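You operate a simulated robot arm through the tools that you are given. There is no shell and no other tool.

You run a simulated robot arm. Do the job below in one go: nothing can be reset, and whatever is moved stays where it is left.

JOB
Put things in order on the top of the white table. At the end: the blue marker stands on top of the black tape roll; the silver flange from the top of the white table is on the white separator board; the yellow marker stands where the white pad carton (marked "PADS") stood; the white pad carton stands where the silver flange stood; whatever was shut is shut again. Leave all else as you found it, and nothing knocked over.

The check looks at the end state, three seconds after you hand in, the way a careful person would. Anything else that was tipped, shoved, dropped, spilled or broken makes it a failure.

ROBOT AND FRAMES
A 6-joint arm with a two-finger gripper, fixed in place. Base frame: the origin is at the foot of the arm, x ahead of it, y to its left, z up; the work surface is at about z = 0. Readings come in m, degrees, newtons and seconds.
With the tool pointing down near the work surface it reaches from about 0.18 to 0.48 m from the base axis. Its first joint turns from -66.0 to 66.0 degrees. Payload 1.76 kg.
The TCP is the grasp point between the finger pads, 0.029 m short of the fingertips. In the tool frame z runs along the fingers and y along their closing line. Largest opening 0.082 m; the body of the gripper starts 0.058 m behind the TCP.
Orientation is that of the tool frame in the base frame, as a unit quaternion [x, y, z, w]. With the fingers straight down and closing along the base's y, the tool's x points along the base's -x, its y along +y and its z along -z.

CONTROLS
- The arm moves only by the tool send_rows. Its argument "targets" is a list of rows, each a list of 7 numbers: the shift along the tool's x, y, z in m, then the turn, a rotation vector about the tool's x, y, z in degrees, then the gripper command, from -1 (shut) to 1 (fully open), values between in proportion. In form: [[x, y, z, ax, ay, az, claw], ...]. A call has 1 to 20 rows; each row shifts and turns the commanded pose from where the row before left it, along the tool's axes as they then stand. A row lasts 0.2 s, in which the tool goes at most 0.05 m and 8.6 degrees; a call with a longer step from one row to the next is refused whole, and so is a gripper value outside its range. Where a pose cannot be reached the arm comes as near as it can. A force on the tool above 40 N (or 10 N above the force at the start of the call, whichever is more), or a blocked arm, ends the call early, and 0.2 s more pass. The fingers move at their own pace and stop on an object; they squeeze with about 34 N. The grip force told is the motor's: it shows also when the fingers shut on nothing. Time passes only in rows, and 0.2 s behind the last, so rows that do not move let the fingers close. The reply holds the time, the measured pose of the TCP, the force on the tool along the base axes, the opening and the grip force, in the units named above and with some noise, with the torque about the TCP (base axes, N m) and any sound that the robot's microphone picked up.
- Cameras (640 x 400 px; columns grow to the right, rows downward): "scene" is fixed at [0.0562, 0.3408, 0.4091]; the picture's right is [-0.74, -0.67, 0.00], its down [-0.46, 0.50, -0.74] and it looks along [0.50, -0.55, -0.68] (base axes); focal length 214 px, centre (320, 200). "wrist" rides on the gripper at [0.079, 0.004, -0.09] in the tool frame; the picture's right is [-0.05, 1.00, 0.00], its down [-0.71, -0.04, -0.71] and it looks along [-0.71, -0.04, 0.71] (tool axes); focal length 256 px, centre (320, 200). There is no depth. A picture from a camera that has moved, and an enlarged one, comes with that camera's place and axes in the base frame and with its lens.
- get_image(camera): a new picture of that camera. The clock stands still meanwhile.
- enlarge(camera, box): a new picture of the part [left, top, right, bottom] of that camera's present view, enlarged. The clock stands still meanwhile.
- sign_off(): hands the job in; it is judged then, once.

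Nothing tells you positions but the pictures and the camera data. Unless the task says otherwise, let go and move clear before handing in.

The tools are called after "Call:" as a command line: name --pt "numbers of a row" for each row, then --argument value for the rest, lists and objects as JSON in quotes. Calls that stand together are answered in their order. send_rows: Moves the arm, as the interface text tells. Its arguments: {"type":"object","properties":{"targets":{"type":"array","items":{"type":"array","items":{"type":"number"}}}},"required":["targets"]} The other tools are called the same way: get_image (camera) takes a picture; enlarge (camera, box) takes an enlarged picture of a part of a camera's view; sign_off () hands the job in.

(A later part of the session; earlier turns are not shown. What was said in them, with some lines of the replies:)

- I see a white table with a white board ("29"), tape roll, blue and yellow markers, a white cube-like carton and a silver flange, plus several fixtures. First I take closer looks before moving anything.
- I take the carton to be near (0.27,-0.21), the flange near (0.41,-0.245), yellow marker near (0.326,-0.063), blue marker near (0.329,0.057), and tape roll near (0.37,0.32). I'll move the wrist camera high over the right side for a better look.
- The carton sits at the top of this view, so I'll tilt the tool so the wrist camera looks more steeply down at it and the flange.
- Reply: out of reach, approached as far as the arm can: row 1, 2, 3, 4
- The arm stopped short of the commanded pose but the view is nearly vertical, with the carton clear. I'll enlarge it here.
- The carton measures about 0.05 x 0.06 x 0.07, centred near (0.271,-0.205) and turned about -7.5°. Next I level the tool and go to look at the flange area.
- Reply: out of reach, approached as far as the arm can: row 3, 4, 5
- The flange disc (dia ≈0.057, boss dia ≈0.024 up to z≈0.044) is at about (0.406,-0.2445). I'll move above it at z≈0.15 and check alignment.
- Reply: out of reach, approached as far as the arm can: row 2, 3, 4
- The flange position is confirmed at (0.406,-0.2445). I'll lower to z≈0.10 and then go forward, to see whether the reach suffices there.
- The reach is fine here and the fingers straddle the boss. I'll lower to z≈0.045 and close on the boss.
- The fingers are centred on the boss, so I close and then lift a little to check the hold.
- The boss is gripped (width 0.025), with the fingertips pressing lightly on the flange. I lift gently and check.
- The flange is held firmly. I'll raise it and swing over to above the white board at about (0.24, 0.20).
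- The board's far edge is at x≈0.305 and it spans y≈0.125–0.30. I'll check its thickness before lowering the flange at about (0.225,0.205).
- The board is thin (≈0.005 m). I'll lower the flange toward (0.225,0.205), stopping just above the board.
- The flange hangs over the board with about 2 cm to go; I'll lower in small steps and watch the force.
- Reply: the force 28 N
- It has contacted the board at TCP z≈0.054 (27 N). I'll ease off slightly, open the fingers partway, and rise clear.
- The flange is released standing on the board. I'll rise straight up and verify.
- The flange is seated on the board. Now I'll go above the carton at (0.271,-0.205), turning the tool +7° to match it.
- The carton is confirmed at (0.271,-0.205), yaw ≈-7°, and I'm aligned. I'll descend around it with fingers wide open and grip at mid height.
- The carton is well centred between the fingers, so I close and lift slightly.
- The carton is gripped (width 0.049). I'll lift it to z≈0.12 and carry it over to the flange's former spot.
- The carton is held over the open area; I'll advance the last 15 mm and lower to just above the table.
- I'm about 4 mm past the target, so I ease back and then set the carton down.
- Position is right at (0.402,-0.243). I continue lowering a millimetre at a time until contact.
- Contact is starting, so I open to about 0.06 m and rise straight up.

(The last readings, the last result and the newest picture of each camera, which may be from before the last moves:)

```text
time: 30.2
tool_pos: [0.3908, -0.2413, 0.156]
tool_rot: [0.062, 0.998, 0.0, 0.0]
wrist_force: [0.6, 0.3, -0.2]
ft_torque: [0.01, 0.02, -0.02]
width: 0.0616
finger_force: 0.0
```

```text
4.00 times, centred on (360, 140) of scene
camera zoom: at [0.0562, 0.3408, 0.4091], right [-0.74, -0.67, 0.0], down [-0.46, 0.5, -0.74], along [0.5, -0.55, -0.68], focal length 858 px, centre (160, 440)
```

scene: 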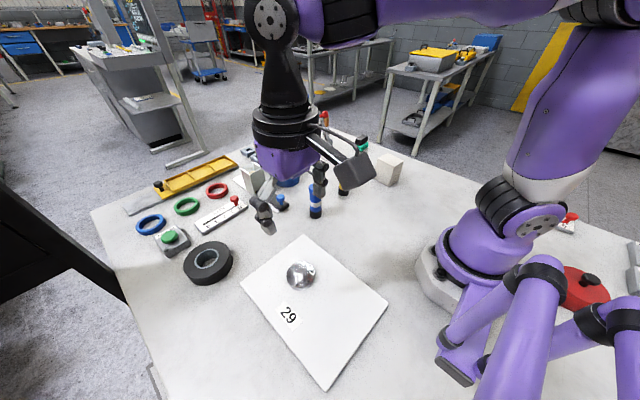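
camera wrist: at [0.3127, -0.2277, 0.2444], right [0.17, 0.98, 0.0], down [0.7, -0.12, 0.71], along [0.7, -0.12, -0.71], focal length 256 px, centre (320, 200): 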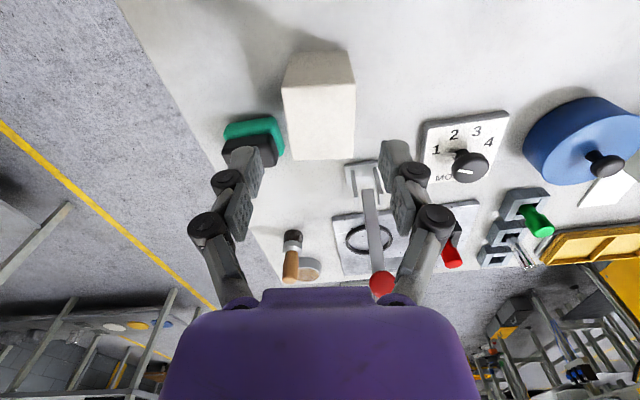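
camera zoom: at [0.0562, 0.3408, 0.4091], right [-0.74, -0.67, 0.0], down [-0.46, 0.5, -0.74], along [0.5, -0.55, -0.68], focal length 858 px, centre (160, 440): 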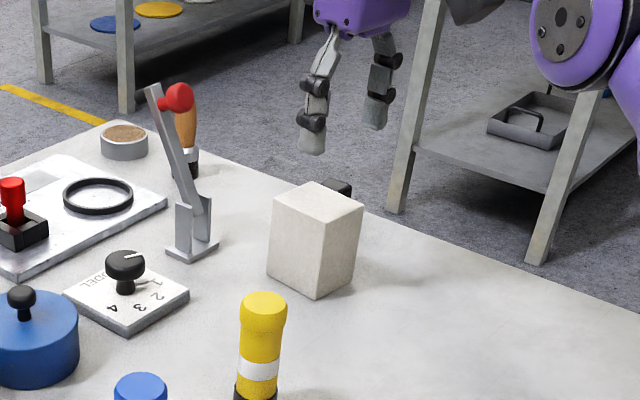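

The carton stands upright where the flange was. Next I go near the yellow marker and view it closely.

Call:
send_rows --pt "0.02 0 -0.02 0 0 -7 0.5" --pt "0.01525 0.0423 -0.0085 0 0 0 0.5" --pt "0.01525 0.0423 -0.0085 0 0 0 0.5" --pt "0.01525 0.0423 -0.0085 0 0 0 0.5" --pt "0.01525 0.0423 -0.0085 0 0 0 0.5" --pt "0 0 0 0 0 0 0.5"

Call:
get_image --camera "wrist"

Call:
enlarge --camera "wrist" --box '[240, 20, 400, 120]'

Call:
enlarge --camera "scene" --box '[290, 150, 370, 230]'

```text
time: 31.6
tool_pos: [0.3113, -0.0709, 0.2116]
tool_rot: [0.0, 1.0, 0.0, 0.0]
wrist_force: [-0.4, 0.7, -0.6]
ft_torque: [0.02, -0.02, -0.02]
width: 0.0614
finger_force: 0.1
```

```text
taken
camera wrist: at [0.2316, -0.0668, 0.3008], right [0.05, 1.0, 0.0], down [0.71, -0.04, 0.71], along [0.71, -0.04, -0.71], focal length 256 px, centre (320, 200)
```

wrist: 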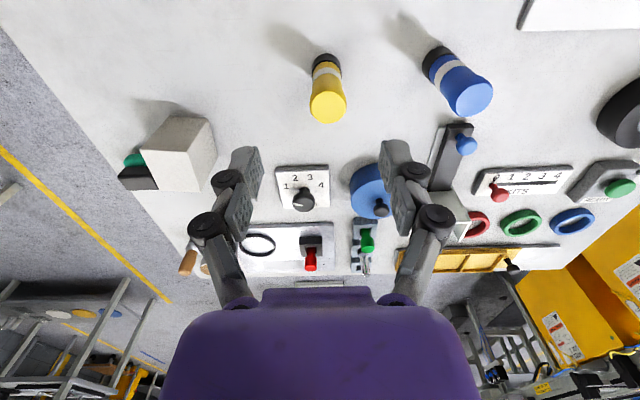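

```text
4.00 times, centred on (320, 70) of wrist
camera zoom: at [0.2316, -0.0668, 0.3008], right [0.05, 1.0, 0.0], down [0.71, -0.04, 0.71], along [0.71, -0.04, -0.71], focal length 1024 px, centre (320, 720)
```

zoom: 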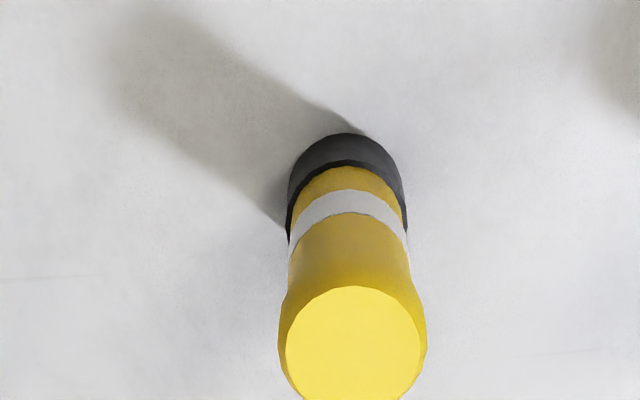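

```text
5.00 times, centred on (330, 190) of scene
camera zoom: at [0.0561, 0.3408, 0.4091], right [-0.74, -0.67, 0.0], down [-0.46, 0.5, -0.74], along [0.5, -0.55, -0.68], focal length 1072 px, centre (270, 250)
```

zoom: 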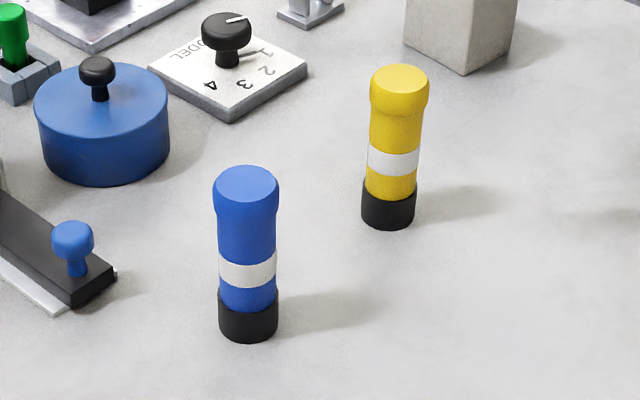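

The yellow marker stands at about (0.329,-0.064), ~0.09 tall and 0.031 wide. I'll align over it and descend to z≈0.05.

Call:
send_rows --pt "-0.0177 0.007 0.01 0 0 0 0.5" --pt "0 0 0.04 0 0 0 0.5" --pt "0 0 0 0 0 0 0.5"

Call:
get_image --camera "wrist"

```text
time: 32.4
tool_pos: [0.3301, -0.0652, 0.1611]
tool_rot: [-0.001, 1.0, 0.0, 0.0]
wrist_force: [0.3, 0.2, 0.5]
ft_torque: [0.0, 0.01, -0.01]
width: 0.0618
finger_force: 0.0
```

```text
taken
camera wrist: at [0.2502, -0.0608, 0.2499], right [0.05, 1.0, 0.0], down [0.71, -0.04, 0.71], along [0.71, -0.04, -0.71], focal length 256 px, centre (320, 200)
```

wrist: 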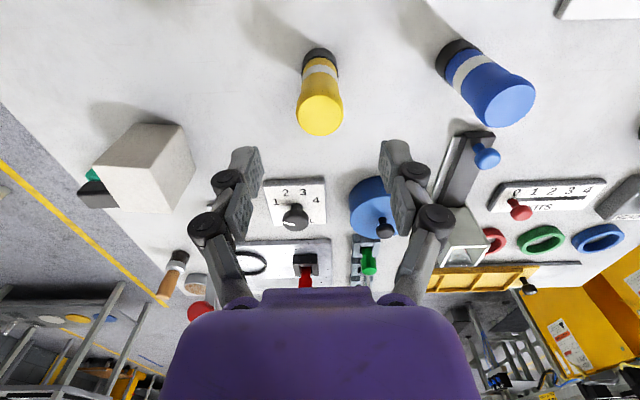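

Alignment is good, so I descend and then close gently on the yellow marker.

Call:
send_rows --pt "0 0 0.037 0 0 0 0.5" --pt "0 0 0.037 0 0 0 0.5" --pt "0 0 0.037 0 0 0 0.5" --pt "0 0 0 0 0 0 0.5" --pt "0 0 0 0 0 0 0"

Call:
get_image --camera "wrist"

Call:
enlarge --camera "scene" --box '[290, 130, 390, 210]'

```text
time: 33.6
tool_pos: [0.3286, -0.0645, 0.0445]
tool_rot: [0.0, 1.0, 0.0, 0.001]
wrist_force: [0.0, 0.3, 0.2]
ft_torque: [-0.02, -0.04, -0.01]
width: 0.0411
finger_force: 0.0
```

```text
taken
camera wrist: at [0.2493, -0.061, 0.1338], right [0.05, 1.0, 0.0], down [0.71, -0.04, 0.71], along [0.71, -0.04, -0.71], focal length 256 px, centre (320, 200)
```

wrist: 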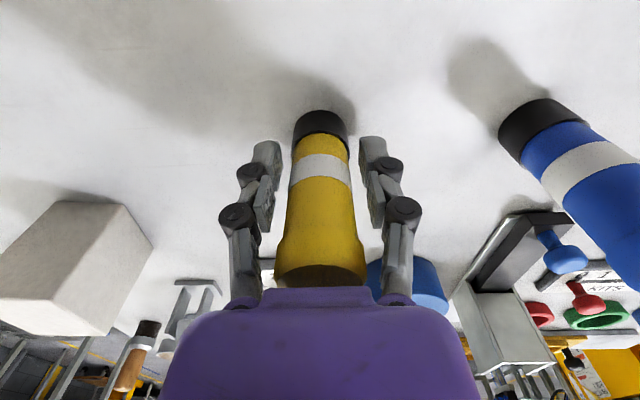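

```text
5.00 times, centred on (340, 170) of scene
camera zoom: at [0.0562, 0.3408, 0.4091], right [-0.74, -0.67, 0.0], down [-0.46, 0.5, -0.74], along [0.5, -0.55, -0.68], focal length 1072 px, centre (220, 350)
```

zoom: 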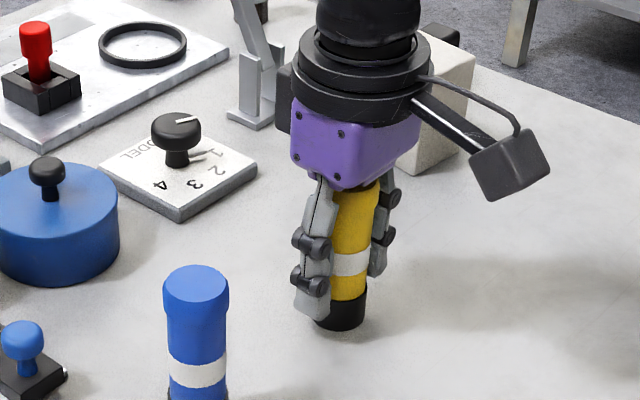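

The marker is centred between the fingers. I close fully and lift.

Call:
send_rows --pt "0 0 0 0 0 0 -0.2" --pt "0 0 0 0 0 0 -1" --pt "0 0 0 0 0 0 -1" --pt "0 0 0 0 0 0 -1"

Call:
enlarge --camera "wrist" --box '[200, 80, 440, 300]'

```text
time: 34.6
tool_pos: [0.33, -0.0649, 0.046]
tool_rot: [0.0, 1.0, 0.0, 0.0]
wrist_force: [0.4, 1.2, 0.7]
ft_torque: [0.02, -0.02, 0.0]
width: 0.0308
finger_force: 34.2
```

```text
1.82 times, centred on (320, 190) of wrist
camera zoom: at [0.2494, -0.061, 0.1341], right [0.05, 1.0, 0.0], down [0.71, -0.04, 0.71], along [0.71, -0.04, -0.71], focal length 465 px, centre (320, 218)
```

zoom: 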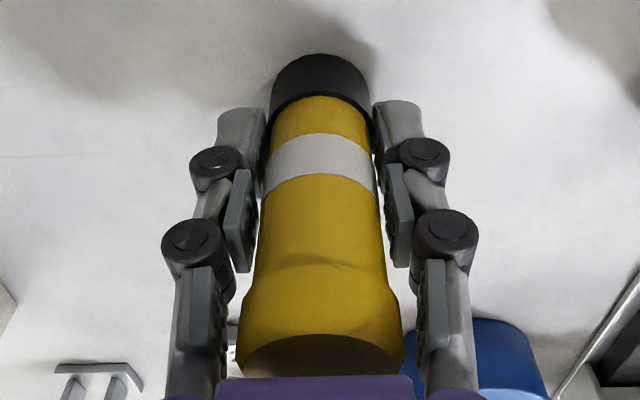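

The fingertips are pinching mostly the black base, below the marker's middle. I'll reopen a little, rise 11 mm and grip again around its middle.

Call:
send_rows --pt "0 0 0 0 0 0 -0.1" --pt "0 0 0 0 0 0 0" --pt "0 0 0 0 0 0 0" --pt "0 0 -0.011 0 0 0 0" --pt "0 0 0 0 0 0 0" --pt "0 0 0 0 0 0 -0.2" --pt "0 0 0 0 0 0 -1" --pt "0 0 0 0 0 0 -1" --pt "0 0 0 0 0 0 -1"

Call:
enlarge --camera "wrist" --box '[200, 80, 440, 300]'

Call:
enlarge --camera "scene" --box '[290, 130, 390, 210]'

```text
time: 36.6
tool_pos: [0.329, -0.0627, 0.0575]
tool_rot: [0.0, 1.0, 0.0, 0.0]
wrist_force: [-2.1, 1.4, 7.1]
ft_torque: [0.04, 0.1, 0.0]
width: 0.0308
finger_force: 33.7
```

```text
1.82 times, centred on (320, 190) of wrist
camera zoom: at [0.2498, -0.0605, 0.1463], right [0.05, 1.0, 0.0], down [0.71, -0.04, 0.71], along [0.71, -0.04, -0.71], focal length 465 px, centre (320, 218)
```

zoom: 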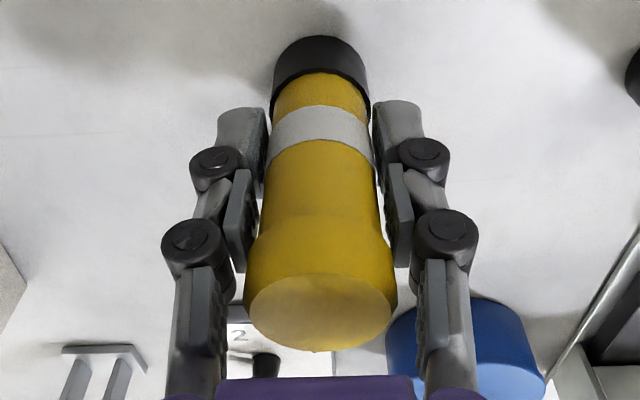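

```text
5.00 times, centred on (340, 170) of scene
camera zoom: at [0.0562, 0.3408, 0.4091], right [-0.74, -0.67, 0.0], down [-0.46, 0.5, -0.74], along [0.5, -0.55, -0.68], focal length 1072 px, centre (220, 350)
```

zoom: 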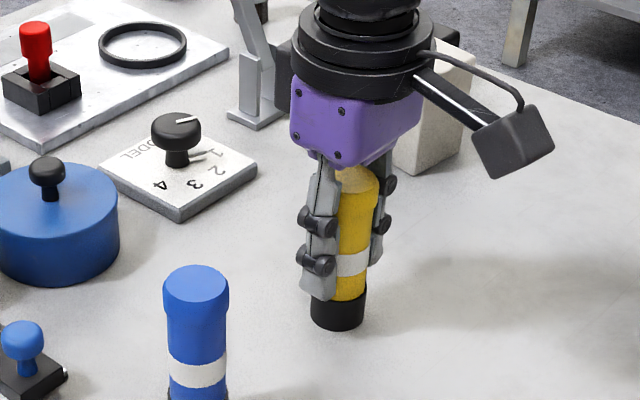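

The marker is now gripped around its middle. I lift and carry it to the carton's former spot at (0.271,-0.205).

Call:
send_rows --pt "0 0 -0.005 0 0 0 -1" --pt "0 0 -0.02 0 0 0 -1" --pt "0 0 -0.035 0 0 0 -1" --pt "0.0146 -0.0355 0 0 0 0 -1" --pt "0.0146 -0.0355 0 0 0 0 -1" --pt "0.0146 -0.0355 0 0 0 0 -1" --pt "0.0146 -0.0355 0 0 0 0 -1" --pt "0 0 0 0 0 0 -1" --pt "0 0 0 0 0 0 -1"

Call:
get_image --camera "wrist"

Call:
enlarge --camera "scene" --box '[320, 100, 480, 200]'

```text
time: 38.6
tool_pos: [0.2695, -0.2033, 0.1198]
tool_rot: [-0.001, 1.0, 0.0, 0.001]
wrist_force: [0.2, 0.6, -1.2]
ft_torque: [-0.01, 0.03, -0.02]
width: 0.0308
finger_force: 34.1
```

```text
taken
camera wrist: at [0.1904, -0.1995, 0.2093], right [0.05, 1.0, 0.0], down [0.71, -0.04, 0.71], along [0.71, -0.04, -0.71], focal length 256 px, centre (320, 200)
```

wrist: 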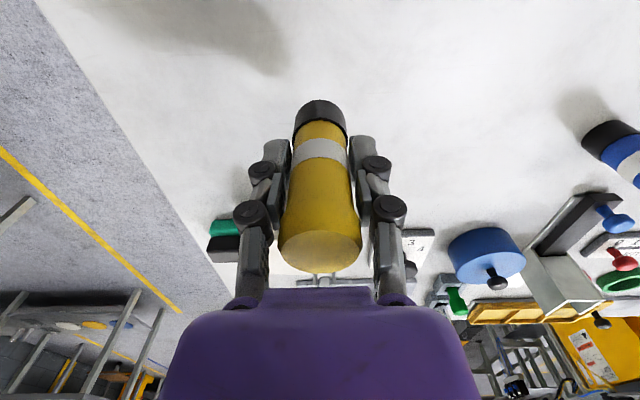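

```text
4.00 times, centred on (400, 150) of scene
camera zoom: at [0.0562, 0.3408, 0.4091], right [-0.74, -0.67, 0.0], down [-0.46, 0.5, -0.74], along [0.5, -0.55, -0.68], focal length 858 px, centre (0, 400)
```

zoom: 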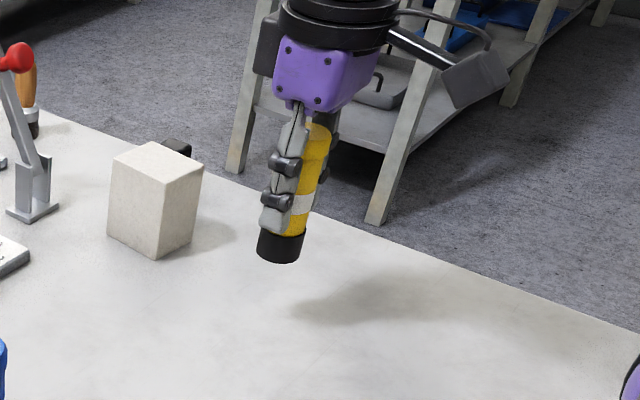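

The marker hangs upright over the target. I'll lower it to about a centimetre above the table first.

Call:
send_rows --pt "-0.001 -0.001 0.02 0 0 0 -1" --pt "0 0 0.02 0 0 0 -1" --pt "0 0 0.012 0 0 0 -1" --pt "0 0 0 0 0 0 -1"

Call:
enlarge --camera "scene" --box '[350, 110, 450, 190]'

```text
time: 39.6
tool_pos: [0.2724, -0.2067, 0.0689]
tool_rot: [0.0, 1.0, 0.0, 0.0]
wrist_force: [0.0, -0.1, -0.6]
ft_torque: [0.02, -0.01, 0.03]
width: 0.0304
finger_force: 33.8
```

```text
5.00 times, centred on (400, 150) of scene
camera zoom: at [0.0562, 0.3408, 0.4091], right [-0.74, -0.67, 0.0], down [-0.46, 0.5, -0.74], along [0.5, -0.55, -0.68], focal length 1072 px, centre (-80, 450)
```

zoom: 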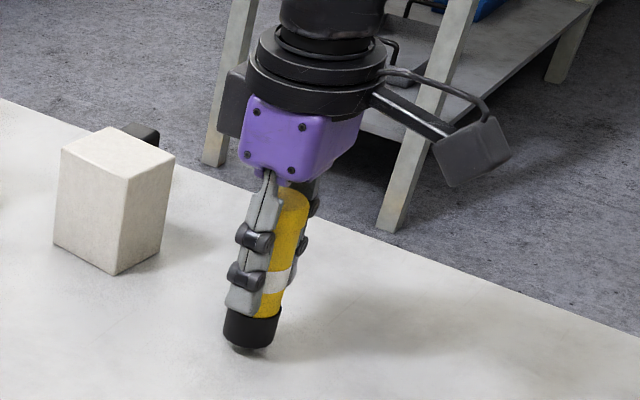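

About a centimetre remains; I lower in small steps watching the force.

Call:
send_rows --pt "0 0 0.004 0 0 0 -1" --pt "0 0 0.003 0 0 0 -1" --pt "0 0 0.002 0 0 0 -1" --pt "0 0 0 0 0 0 -1"

```text
time: 40.6
tool_pos: [0.2725, -0.2055, 0.0585]
tool_rot: [0.0, 1.0, -0.001, 0.0]
wrist_force: [0.9, 0.0, 0.1]
ft_torque: [-0.01, 0.02, 0.03]
width: 0.0305
finger_force: 34.0
```

Call:
send_rows --pt "0 0 0.001 0 0 0 -1" --pt "0 0 0 0 0 0 -1"

Call:
enlarge --camera "scene" --box '[370, 140, 430, 190]'

```text
time: 41.2
tool_pos: [0.2731, -0.2069, 0.0578]
tool_rot: [0.0, 1.0, 0.0, 0.0]
wrist_force: [-0.6, -0.9, -0.8]
ft_torque: [0.02, 0.02, 0.03]
width: 0.0306
finger_force: 33.6
```

```text
8.00 times, centred on (400, 165) of scene
camera zoom: at [0.0562, 0.3408, 0.4091], right [-0.74, -0.67, 0.0], down [-0.46, 0.5, -0.74], along [0.5, -0.55, -0.68], focal length 1716 px, centre (-320, 480)
```

zoom: 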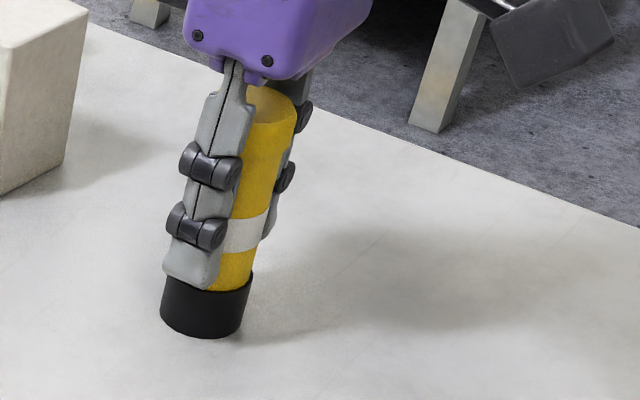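

It looks almost touching; I continue in millimetre steps and nudge 1.5 mm back toward the exact target.

Call:
send_rows --pt "0.0015 0.001 0 0 0 0 -1" --pt "0 0 0.001 0 0 0 -1" --pt "0 0 0 0 0 0 -1"

Call:
send_rows --pt "0 0 0.001 0 0 0 -1" --pt "0 0 0 0 0 0 -1"

```text
time: 42.0
tool_pos: [0.2712, -0.2051, 0.0567]
tool_rot: [-0.001, 1.0, -0.001, 0.001]
wrist_force: [-1.7, 4.9, 28.9]
ft_torque: [0.21, 0.1, 0.06]
width: 0.0308
finger_force: 34.0
```

```text
time: 42.6
tool_pos: [0.2716, -0.2054, 0.0553]
tool_rot: [0.0, 1.0, -0.001, 0.001]
wrist_force: [2.2, -1.2, 29.2]
ft_torque: [-0.03, -0.11, 0.03]
width: 0.0303
finger_force: 33.8
```

It's firmly in contact now. I'll back off 1.5 mm, open, and rise.

Call:
send_rows --pt "0 0 -0.0015 0 0 0 -1" --pt "0 0 0 0 0 0 -0.2" --pt "0 0 0 0 0 0 0.1" --pt "0 0 0 0 0 0 0.4" --pt "0 0 0 0 0 0 0.5"

Call:
get_image --camera "wrist"

```text
time: 43.8
tool_pos: [0.2711, -0.2048, 0.0566]
tool_rot: [0.0, 1.0, 0.0, 0.0]
wrist_force: [-0.1, 0.0, -0.2]
ft_torque: [0.01, 0.03, 0.0]
width: 0.0616
finger_force: 0.1
```

```text
taken
camera wrist: at [0.1907, -0.2013, 0.1459], right [0.05, 1.0, 0.0], down [0.71, -0.04, 0.71], along [0.71, -0.04, -0.71], focal length 256 px, centre (320, 200)
```

wrist: 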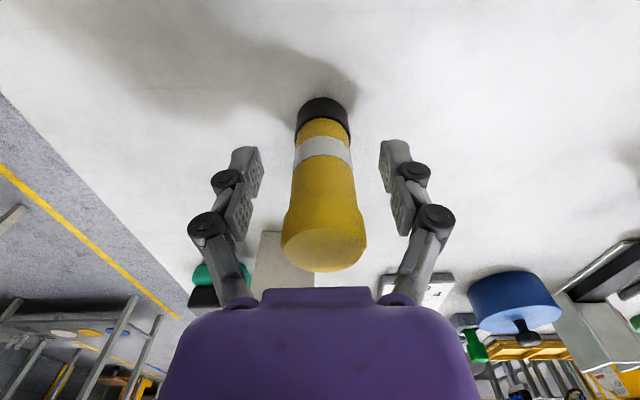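

The yellow marker stands free. I rise straight up and head to the blue marker for a close look.

Call:
send_rows --pt "0 0 -0.02 0 0 0 0.5" --pt "0 0 -0.04 0 0 0 0.5" --pt "0 0 -0.045 0 0 0 0.5" --pt "0 0 -0.045 0 0 0 0.5" --pt "-0.006 0.044 0 0 0 0 0.5" --pt "-0.006 0.044 0 0 0 0 0.5" --pt "-0.006 0.044 0 0 0 0 0.5" --pt "-0.006 0.044 0 0 0 0 0.5" --pt "-0.006 0.044 0 0 0 0 0.5" --pt "-0.006 0.04 0 0 0 0 0.5" --pt "0 0 0 0 0 0 0.5"

Call:
get_image --camera "wrist"

Call:
enlarge --camera "wrist" --box '[240, 20, 400, 120]'

Call:
get_image --camera "scene"

```text
time: 46.2
tool_pos: [0.3059, 0.0563, 0.2085]
tool_rot: [0.0, 1.0, 0.0, -0.001]
wrist_force: [0.1, 0.4, 0.5]
ft_torque: [-0.02, 0.01, 0.01]
width: 0.0617
finger_force: 0.0
```

```text
taken
camera wrist: at [0.2271, 0.0604, 0.2973], right [0.05, 1.0, 0.0], down [0.71, -0.04, 0.71], along [0.71, -0.04, -0.71], focal length 256 px, centre (320, 200)
```

wrist: 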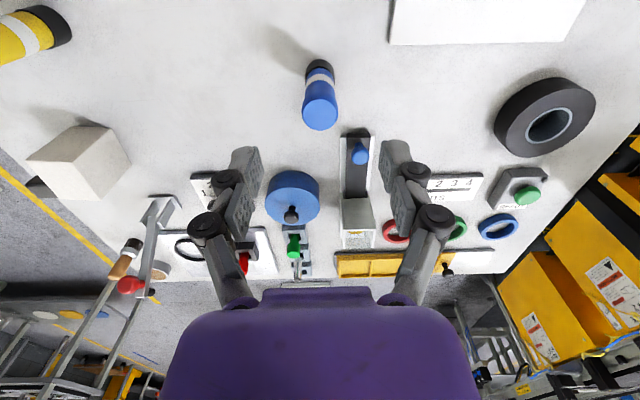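

```text
4.00 times, centred on (320, 70) of wrist
camera zoom: at [0.2271, 0.0604, 0.2973], right [0.05, 1.0, 0.0], down [0.71, -0.04, 0.71], along [0.71, -0.04, -0.71], focal length 1024 px, centre (320, 720)
```

zoom: 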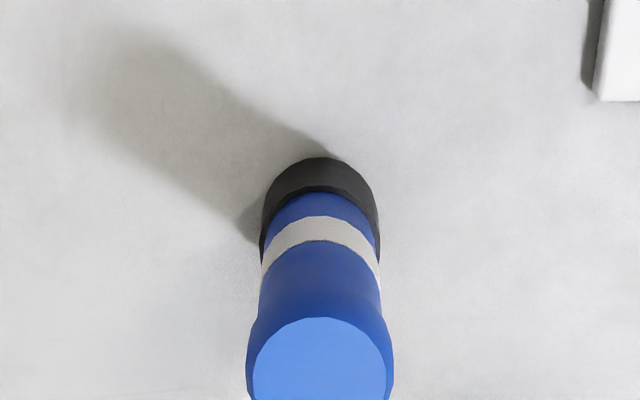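

```text
taken
```

scene: 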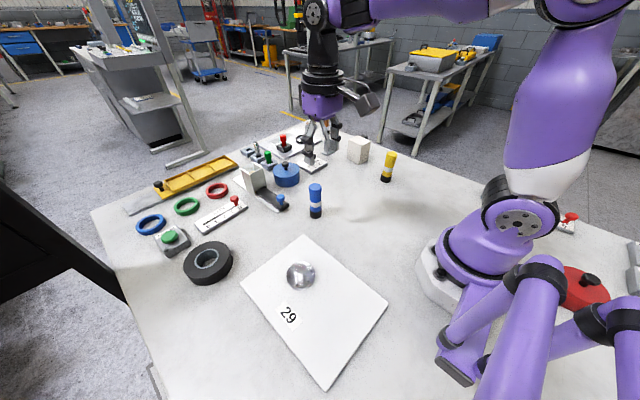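

The blue marker is at about (0.329,0.056), the same shape as the yellow one. I'll align and descend to grip its middle.

Call:
send_rows --pt "-0.023 0 0.01 0 0 0 0.5" --pt "0 0 0.04 0 0 0 0.5" --pt "0 0 0.04 0 0 0 0.5" --pt "0 0 0.035 0 0 0 0.5" --pt "0 0 0.02 0 0 0 0.5" --pt "0 0 0 0 0 0 0.5"

Call:
get_image --camera "wrist"

Call:
enlarge --camera "scene" --box '[260, 150, 360, 230]'

```text
time: 47.6
tool_pos: [0.3301, 0.0572, 0.0621]
tool_rot: [0.0, 1.0, 0.0, 0.0]
wrist_force: [-0.2, 1.0, -0.2]
ft_torque: [-0.02, 0.01, 0.02]
width: 0.0614
finger_force: 0.1
```

```text
taken
camera wrist: at [0.2499, 0.0601, 0.1498], right [0.05, 1.0, 0.0], down [0.71, -0.04, 0.71], along [0.71, -0.04, -0.71], focal length 256 px, centre (320, 200)
```

wrist: 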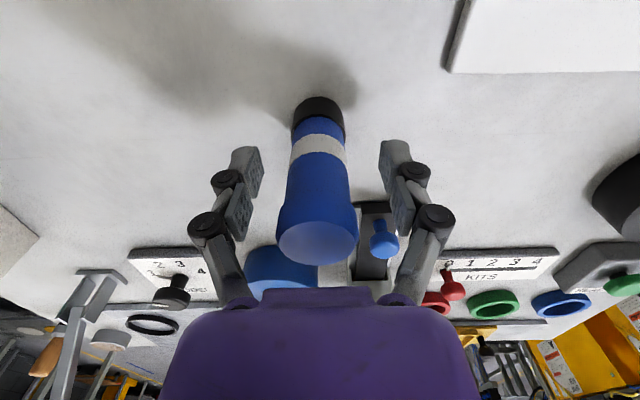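

```text
5.00 times, centred on (310, 190) of scene
camera zoom: at [0.0562, 0.3408, 0.4091], right [-0.74, -0.67, 0.0], down [-0.46, 0.5, -0.74], along [0.5, -0.55, -0.68], focal length 1072 px, centre (370, 250)
```

zoom: 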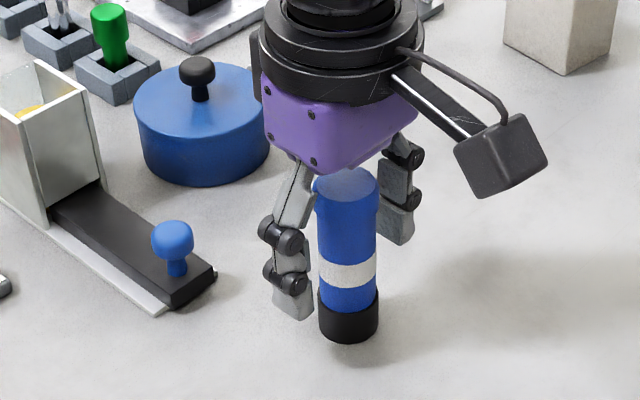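

The fingers straddle the blue marker evenly. I lower 4 mm, close and check.

Call:
send_rows --pt "0 -0.001 0.004 0 0 0 0.3" --pt "0 0 0 0 0 0 0" --pt "0 0 0 0 0 0 -0.2" --pt "0 0 0 0 0 0 -1" --pt "0 0 0 0 0 0 -1" --pt "0 0 0 0 0 0 -1"

Call:
get_image --camera "wrist"

```text
time: 49.0
tool_pos: [0.3296, 0.0541, 0.0567]
tool_rot: [0.0, 1.0, 0.0, 0.0]
wrist_force: [1.0, -0.7, 0.9]
ft_torque: [-0.04, 0.01, -0.01]
width: 0.0303
finger_force: 34.3
```

```text
taken
camera wrist: at [0.2502, 0.0584, 0.1462], right [0.05, 1.0, 0.0], down [0.71, -0.04, 0.71], along [0.71, -0.04, -0.71], focal length 256 px, centre (320, 200)
```

wrist: 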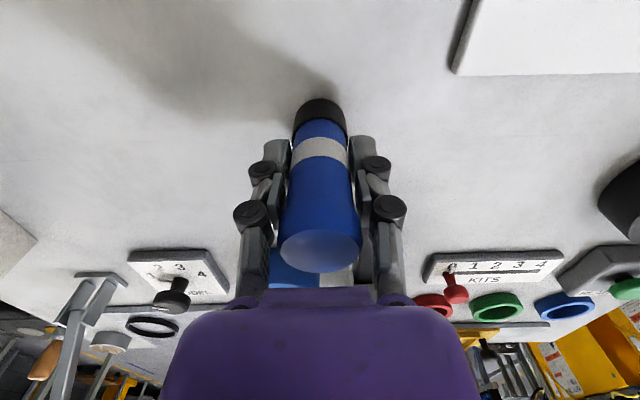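

The blue marker is gripped. I lift it high and move to a spot from which I can see the tape roll unobstructed.

Call:
send_rows --pt "0 0 -0.005 0 0 0 -1" --pt "0 0 -0.025 0 0 0 -1" --pt "0 0 -0.04 0 0 0 -1" --pt "0 0 -0.04 0 0 0 -1" --pt "0.0133 0.034 -0.01 0 0 0 -1" --pt "0.0133 0.034 -0.01 0 0 0 -1" --pt "0.0133 0.034 -0.01 0 0 0 -1" --pt "0 0 0 0 0 0 -1" --pt "0 0 0 0 0 0 -1"

Call:
get_image --camera "wrist"

Call:
enlarge --camera "wrist" --box '[380, 100, 540, 200]'

```text
time: 51.0
tool_pos: [0.2899, 0.1532, 0.1976]
tool_rot: [0.0, 1.0, 0.0, -0.001]
wrist_force: [0.8, 0.1, -0.8]
ft_torque: [-0.03, -0.02, 0.01]
width: 0.0305
finger_force: 33.8
```

```text
taken
camera wrist: at [0.21, 0.1586, 0.2867], right [0.05, 1.0, 0.0], down [0.71, -0.04, 0.71], along [0.71, -0.04, -0.71], focal length 256 px, centre (320, 200)
```

wrist: 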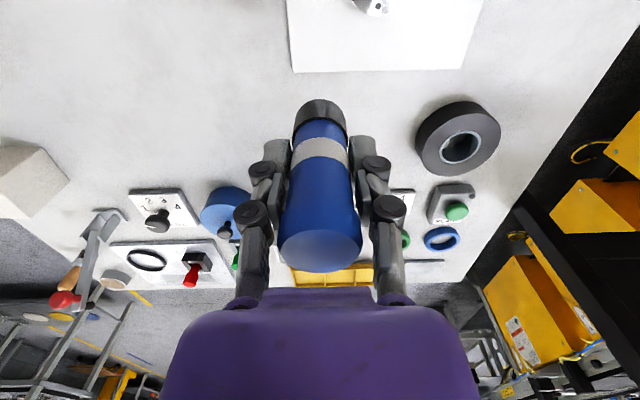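

```text
4.00 times, centred on (460, 150) of wrist
camera zoom: at [0.21, 0.1586, 0.2867], right [0.05, 1.0, 0.0], down [0.71, -0.04, 0.71], along [0.71, -0.04, -0.71], focal length 1024 px, centre (-240, 400)
```

zoom: 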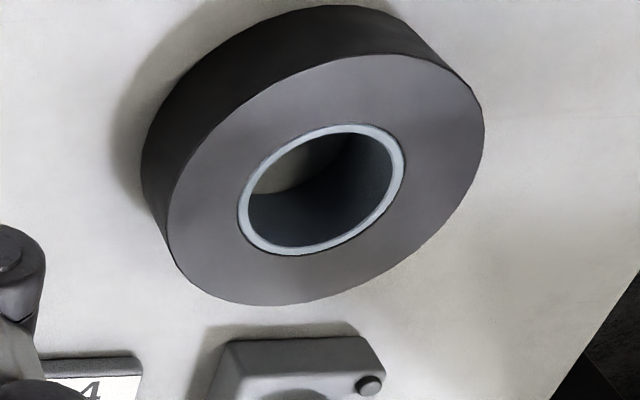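

The tape roll centre is about (0.391,0.318), top at z≈0.024, with a hole of ~0.043–0.05 and outer diameter ~0.093. The marker must stand on the ring itself, so I aim at (0.365,0.2965), on the near side of the ring, and approach to z≈0.105.

Call:
send_rows --pt "-0.015 0.0285 0.01 0 0 0 -1" --pt "-0.015 0.0285 0.01 0 0 0 -1" --pt "-0.015 0.0285 0.015 0 0 0 -1" --pt "-0.015 0.0285 0.028 0 0 0 -1" --pt "-0.0147 0.0285 0.028 0 0 0 -1" --pt "0 0 0 0 0 0 -1" --pt "0 0 0 0 0 0 -1"

Call:
get_image --camera "wrist"

Call:
enlarge --camera "scene" --box '[150, 200, 270, 290]'

```text
time: 52.6
tool_pos: [0.3635, 0.3015, 0.1063]
tool_rot: [0.0, 1.0, -0.001, 0.0]
wrist_force: [0.1, -0.5, -0.3]
ft_torque: [0.0, -0.01, 0.01]
width: 0.0304
finger_force: 34.3
```

```text
taken
camera wrist: at [0.2843, 0.3048, 0.1962], right [0.05, 1.0, 0.0], down [0.71, -0.04, 0.71], along [0.71, -0.04, -0.71], focal length 256 px, centre (320, 200)
```

wrist: 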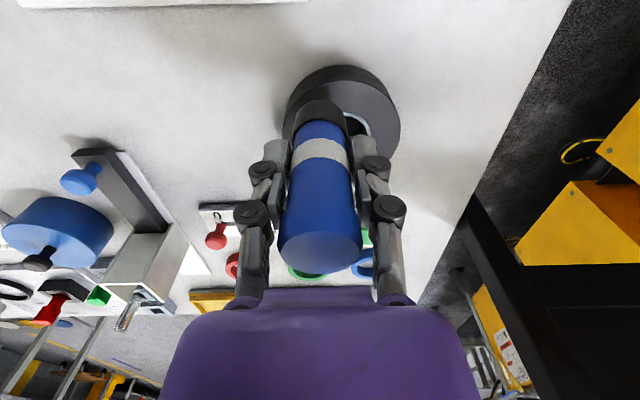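

```text
4.44 times, centred on (210, 245) of scene
camera zoom: at [0.0562, 0.3408, 0.4091], right [-0.74, -0.67, 0.0], down [-0.46, 0.5, -0.74], along [0.5, -0.55, -0.68], focal length 953 px, centre (809, 0)
```

zoom: 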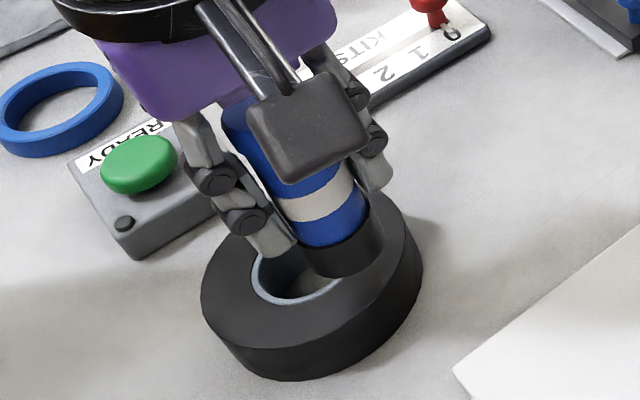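

I'm about 4–5 mm too far in +y. I'll correct that, then re-check against the ring from both cameras.

Call:
send_rows --pt "-0.001 -0.0045 0.005 0 0 0 -1" --pt "0 0 0 0 0 0 -1" --pt "0 0 0 0 0 0 -1"

Call:
enlarge --camera "wrist" --box '[260, 50, 420, 150]'

Call:
enlarge --camera "scene" --box '[170, 220, 270, 290]'

```text
time: 53.4
tool_pos: [0.3641, 0.2962, 0.1026]
tool_rot: [0.0, 1.0, 0.0, 0.0]
wrist_force: [0.2, 0.0, -0.7]
ft_torque: [0.01, 0.0, -0.01]
width: 0.0301
finger_force: 33.8
```

```text
4.00 times, centred on (340, 100) of wrist
camera zoom: at [0.2855, 0.2993, 0.1908], right [0.05, 1.0, 0.0], down [0.71, -0.04, 0.71], along [0.71, -0.04, -0.71], focal length 1024 px, centre (240, 600)
```

zoom: 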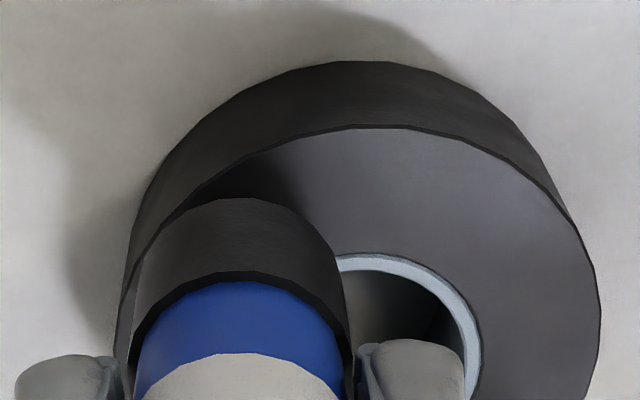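

```text
5.71 times, centred on (220, 255) of scene
camera zoom: at [0.0562, 0.3408, 0.4091], right [-0.74, -0.67, 0.0], down [-0.46, 0.5, -0.74], along [0.5, -0.55, -0.68], focal length 1226 px, centre (891, -114)
```

zoom: 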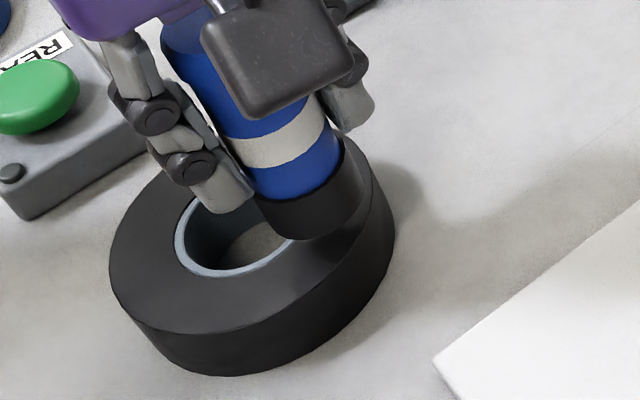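

The marker's base lines up with the middle of the near part of the ring (tape top z≈0.027, ring band ≈0.0195–0.0425 from its centre). I lower to a few millimetres above it.

Call:
send_rows --pt "-0.0008 0.0006 0.004 0 0 0 -1" --pt "0 0 0.004 0 0 0 -1" --pt "0 0 0.003 0 0 0 -1" --pt "0 0 0 0 0 0 -1" --pt "0 0 0 0 0 0 -1"

Call:
enlarge --camera "wrist" --box '[260, 50, 420, 150]'

Call:
enlarge --camera "scene" --box '[170, 220, 270, 290]'

```text
time: 54.6
tool_pos: [0.3651, 0.2937, 0.0913]
tool_rot: [0.0, 1.0, -0.001, 0.0]
wrist_force: [-0.1, 0.2, -1.3]
ft_torque: [-0.01, 0.01, -0.02]
width: 0.0305
finger_force: 33.5
```

```text
4.00 times, centred on (340, 100) of wrist
camera zoom: at [0.285, 0.2984, 0.1802], right [0.05, 1.0, 0.0], down [0.71, -0.04, 0.71], along [0.71, -0.04, -0.71], focal length 1024 px, centre (240, 600)
```

zoom: 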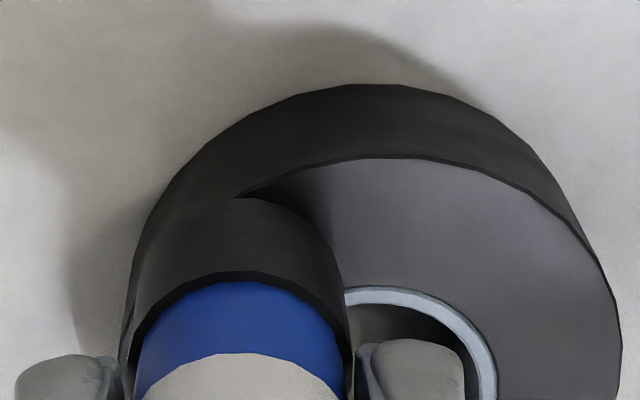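

```text
5.71 times, centred on (220, 255) of scene
camera zoom: at [0.0562, 0.3408, 0.4091], right [-0.74, -0.67, 0.0], down [-0.46, 0.5, -0.74], along [0.5, -0.55, -0.68], focal length 1226 px, centre (891, -114)
```

zoom: 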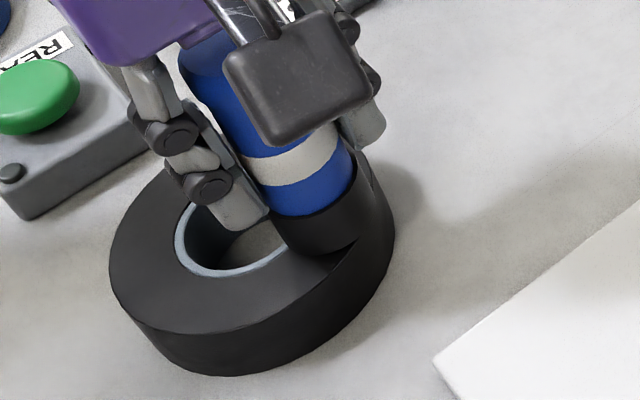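

The marker is centred about 32 mm from the tape's centre, a hair outward; I shift 1.5–2 mm inward and lower the final millimetres watching the force.

Call:
send_rows --pt "-0.001 0.0015 0.002 0 0 0 -1" --pt "0 0 0.002 0 0 0 -1" --pt "0 0 0.001 0 0 0 -1" --pt "0 0 0 0 0 0 -1"

Call:
enlarge --camera "wrist" --box '[260, 50, 420, 150]'

```text
time: 55.6
tool_pos: [0.3664, 0.2967, 0.0862]
tool_rot: [-0.002, 1.0, 0.001, 0.002]
wrist_force: [-3.6, -0.6, 14.0]
ft_torque: [-0.04, 0.2, 0.03]
width: 0.0302
finger_force: 33.5
```

```text
4.00 times, centred on (340, 100) of wrist
camera zoom: at [0.287, 0.2997, 0.1757], right [0.05, 1.0, 0.0], down [0.7, -0.04, 0.71], along [0.71, -0.04, -0.71], focal length 1024 px, centre (240, 600)
```

zoom: 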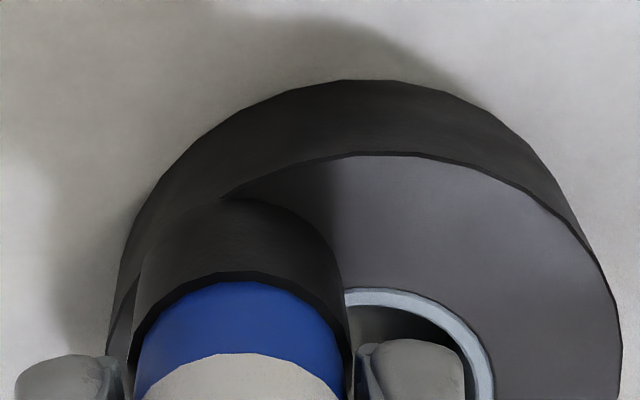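

Contact on the tape roll (14 N). I back off 1 mm and open; then, since reach shrinks with height, I'll withdraw horizontally along -x with the fingers straddling the marker before rising.

Call:
send_rows --pt "0 0 -0.001 0 0 0 -1" --pt "0 0 0 0 0 0 -0.22" --pt "0 0 0 0 0 0 0" --pt "0 0 0 0 0 0 0.3" --pt "0 0 0 0 0 0 0.5" --pt "0 0 0 0 0 0 0.5"

Call:
get_image --camera "wrist"

Call:
enlarge --camera "scene" --box '[150, 200, 270, 290]'

```text
time: 57.0
tool_pos: [0.3664, 0.295, 0.0871]
tool_rot: [0.0, 1.0, 0.0, 0.0]
wrist_force: [-0.8, -1.0, -0.6]
ft_torque: [0.0, 0.02, 0.01]
width: 0.0616
finger_force: 0.1
```

```text
taken
camera wrist: at [0.2866, 0.2995, 0.1758], right [0.05, 1.0, 0.0], down [0.71, -0.04, 0.71], along [0.71, -0.04, -0.71], focal length 256 px, centre (320, 200)
```

wrist: 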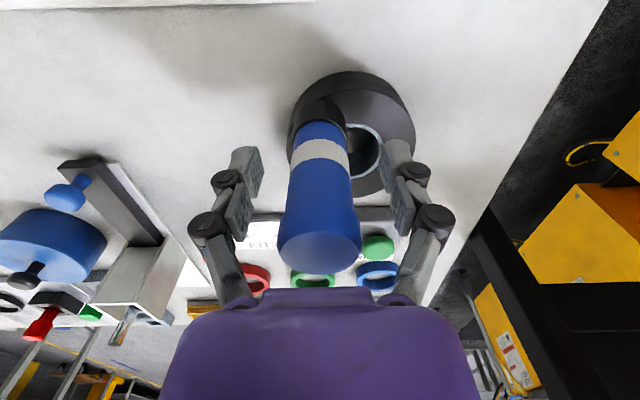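

```text
4.44 times, centred on (210, 245) of scene
camera zoom: at [0.0562, 0.3408, 0.4091], right [-0.74, -0.67, 0.0], down [-0.46, 0.5, -0.74], along [0.5, -0.55, -0.68], focal length 953 px, centre (809, 0)
```

zoom: 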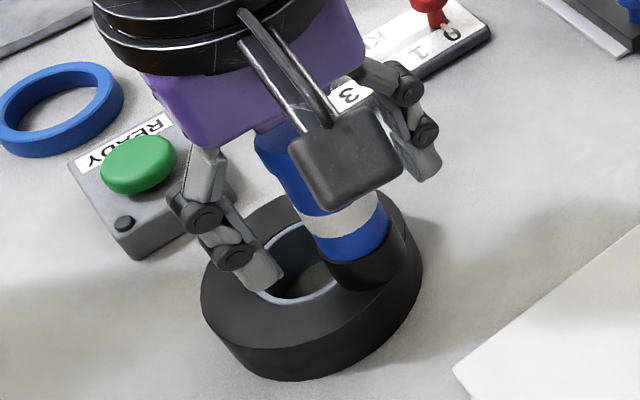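

The marker stands on the ring on its own. I withdraw horizontally along -x and then rise.

Call:
send_rows --pt "0.01 0 0 0 0 0 0.5" --pt "0.015 0 0 0 0 0 0.5" --pt "0.02 0 0 0 0 0 0.5" --pt "0.02 0 0 0 0 0 0.5" --pt "0.01 0 -0.03 0 0 0 0.5" --pt "0 0 -0.04 0 0 0 0.5" --pt "0 0 -0.04 0 0 0 0.5" --pt "0 0 0 0 0 0 0.5"

Call:
get_image --camera "wrist"

Call:
get_image --camera "scene"

```text
time: 58.8
tool_pos: [0.2932, 0.2998, 0.196]
tool_rot: [-0.001, 1.0, 0.0, 0.0]
wrist_force: [-1.5, 0.3, 1.0]
ft_torque: [-0.01, -0.01, 0.01]
width: 0.0616
finger_force: 0.0
```

```text
taken
camera wrist: at [0.213, 0.3022, 0.2842], right [0.05, 1.0, 0.0], down [0.71, -0.04, 0.71], along [0.71, -0.04, -0.71], focal length 256 px, centre (320, 200)
```

wrist: 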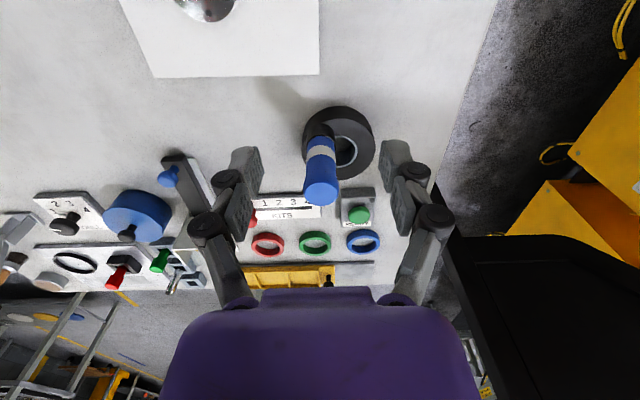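

```text
taken
```

scene: 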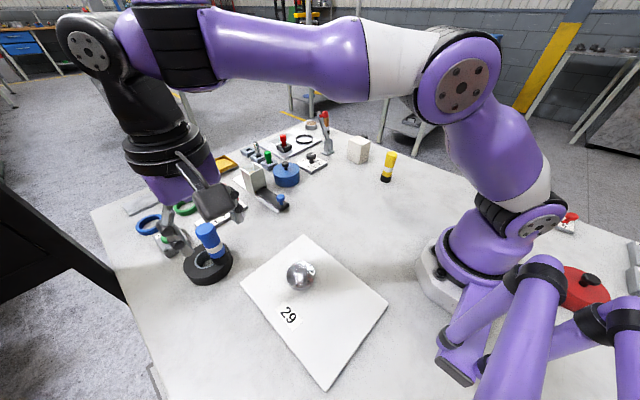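

All pieces appear in place. I'll move the arm back to its start area, clear of everything, and inspect the final layout.

Call:
send_rows --pt "0.01 0 -0.035 0 0 0 0.5" --pt "0 -0.02 -0.035 0 0 0 0.8" --pt "0 -0.045 0 0 0 0 1" --pt "0 -0.045 0 0 0 0 1" --pt "0 -0.045 0 0 0 0 1" --pt "0 -0.045 0 0 0 0 1" --pt "0 -0.045 0 0 0 0 1" --pt "0 -0.045 0 0 0 0 1" --pt "0 -0.045 0 0 0 0 1" --pt "-0.01 -0.045 0 0 0 0 1" --pt "-0.01 -0.025 0 0 0 0 1" --pt "0 0 0 0 0 0 1"

Call:
get_image --camera "scene"

Call:
enlarge --camera "scene" --box '[140, 190, 340, 315]'

Call:
enlarge --camera "scene" --box '[230, 100, 430, 225]'

Call:
get_image --camera "wrist"

```text
time: 61.4
tool_pos: [0.3003, -0.1065, 0.2626]
tool_rot: [-0.001, 1.0, -0.001, -0.001]
wrist_force: [0.1, 0.9, 0.3]
ft_torque: [0.02, -0.01, 0.01]
width: 0.0821
finger_force: 0.1
```

```text
taken
```

scene: 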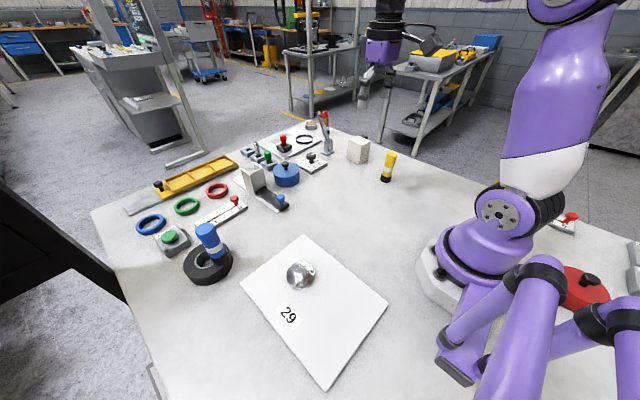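

```text
3.20 times, centred on (240, 252) of scene
camera zoom: at [0.0562, 0.3408, 0.4091], right [-0.74, -0.67, 0.0], down [-0.46, 0.5, -0.74], along [0.5, -0.55, -0.68], focal length 686 px, centre (576, 32)
```

zoom: 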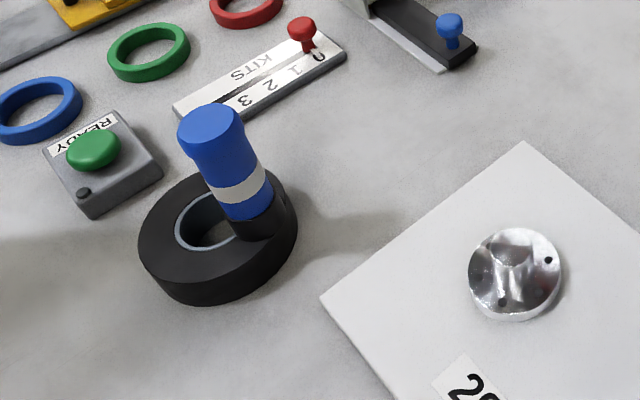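

```text
3.20 times, centred on (330, 162) of scene
camera zoom: at [0.0562, 0.3408, 0.4091], right [-0.74, -0.67, 0.0], down [-0.46, 0.5, -0.74], along [0.5, -0.55, -0.68], focal length 686 px, centre (288, 320)
```

zoom: 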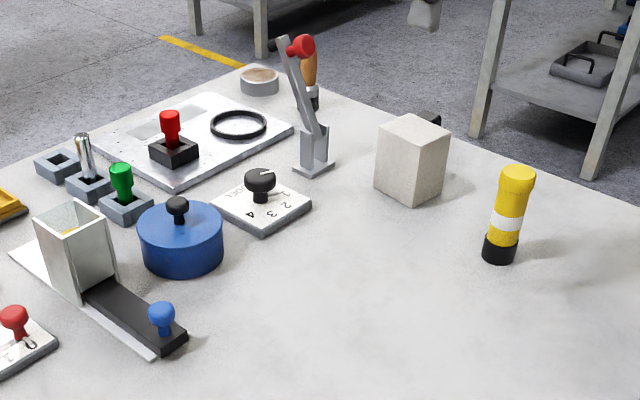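

```text
taken
camera wrist: at [0.2202, -0.1032, 0.3524], right [0.05, 1.0, 0.0], down [0.71, -0.04, 0.71], along [0.71, -0.04, -0.71], focal length 256 px, centre (320, 200)
```

wrist: 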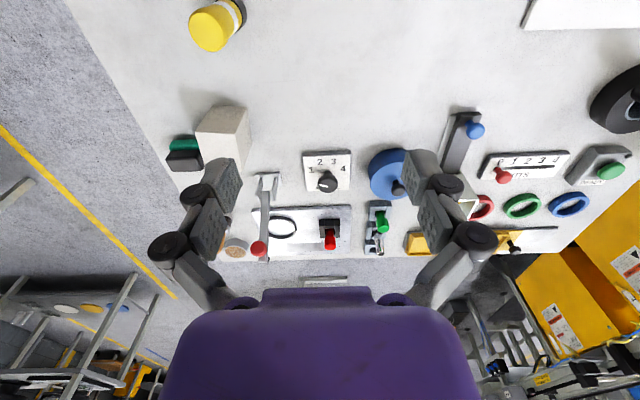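

Everything looks right: flange on the board, carton at the flange's spot, yellow marker upright at the carton's spot, blue marker on the tape ring. For certainty I'll use a high, safe view to look at the carton's hidden side for the "PADS" mark.

Call:
send_rows --pt "0 -0.04 0 0 0 0 1" --pt "0 -0.045 0 0 0 0 1" --pt "0 -0.045 0 0 0 0 1" --pt "0 -0.04 0 0 0 0 1" --pt "0 0 0 0 0 -8.5 1" --pt "0 0 0 0 0 -8.5 1" --pt "0 0 0 0 0 -8.5 1" --pt "0 0 0 0 0 -8.5 1" --pt "0 0 0 0 0 -8.5 1" --pt "0 0 0 0 0 -8.5 1" --pt "0 0 0 0 0 -8.5 1" --pt "0 0 0 0 0 -8.5 1" --pt "0 0 0 0 0 0 1"

Call:
get_image --camera "wrist"

```text
time: 64.2
tool_pos: [0.3009, -0.2781, 0.2677]
tool_rot: [-0.561, 0.828, 0.0, 0.0]
wrist_force: [0.1, 0.1, -0.9]
ft_torque: [0.01, 0.01, 0.04]
width: 0.0819
finger_force: 0.1
```

```text
taken
camera wrist: at [0.2677, -0.3513, 0.3554], right [-0.91, 0.42, 0.0], down [0.3, 0.64, 0.71], along [0.3, 0.64, -0.71], focal length 256 px, centre (320, 200)
```

wrist: 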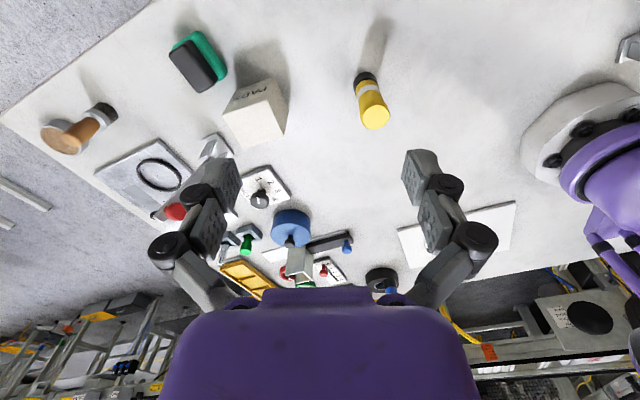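

Call:
enlarge --camera "wrist" --box '[150, 20, 310, 150]'

Call:
enlarge --camera "scene" --box '[320, 110, 420, 190]'

```text
3.08 times, centred on (230, 85) of wrist
camera zoom: at [0.2677, -0.3513, 0.3554], right [-0.91, 0.42, 0.0], down [0.3, 0.64, 0.71], along [0.3, 0.64, -0.71], focal length 788 px, centre (597, 554)
```

zoom: 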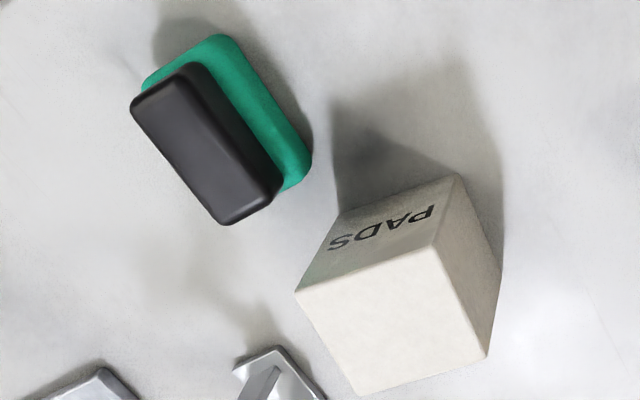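

```text
5.00 times, centred on (370, 150) of scene
camera zoom: at [0.0562, 0.3408, 0.4091], right [-0.74, -0.67, 0.0], down [-0.46, 0.5, -0.74], along [0.5, -0.55, -0.68], focal length 1072 px, centre (70, 450)
```

zoom: 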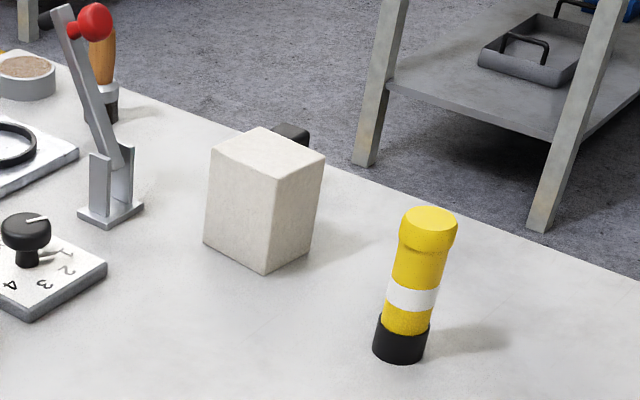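

The carton's far face reads "PADS", and the green/black block beside it is untouched. All four objects stand where they should, the gripper is open, empty and high above the table, so I hand the job in.

Call:
sign_off

```text
The job is handed in.
```

The job is handed in. In my last pictures, everything you asked for was in place and standing upright:

- **Silver flange:** it sits on the white board marked "29", clear of the number.
- **White pad carton:** it stands where the flange was, within about 3 mm. The "PADS" mark on its far face confirmed it was the right carton.
- **Yellow marker:** it stands where the carton was.
- **Blue marker:** it stands on the near side of the tape roll. I put it on the solid ring because the hole in the middle is wider than the marker's base and it would have dropped through.

I opened nothing, so nothing needed shutting again. I saw nothing else disturbed, including the green and black block next to the carton. The gripper was open, empty and well above the table when I handed in.
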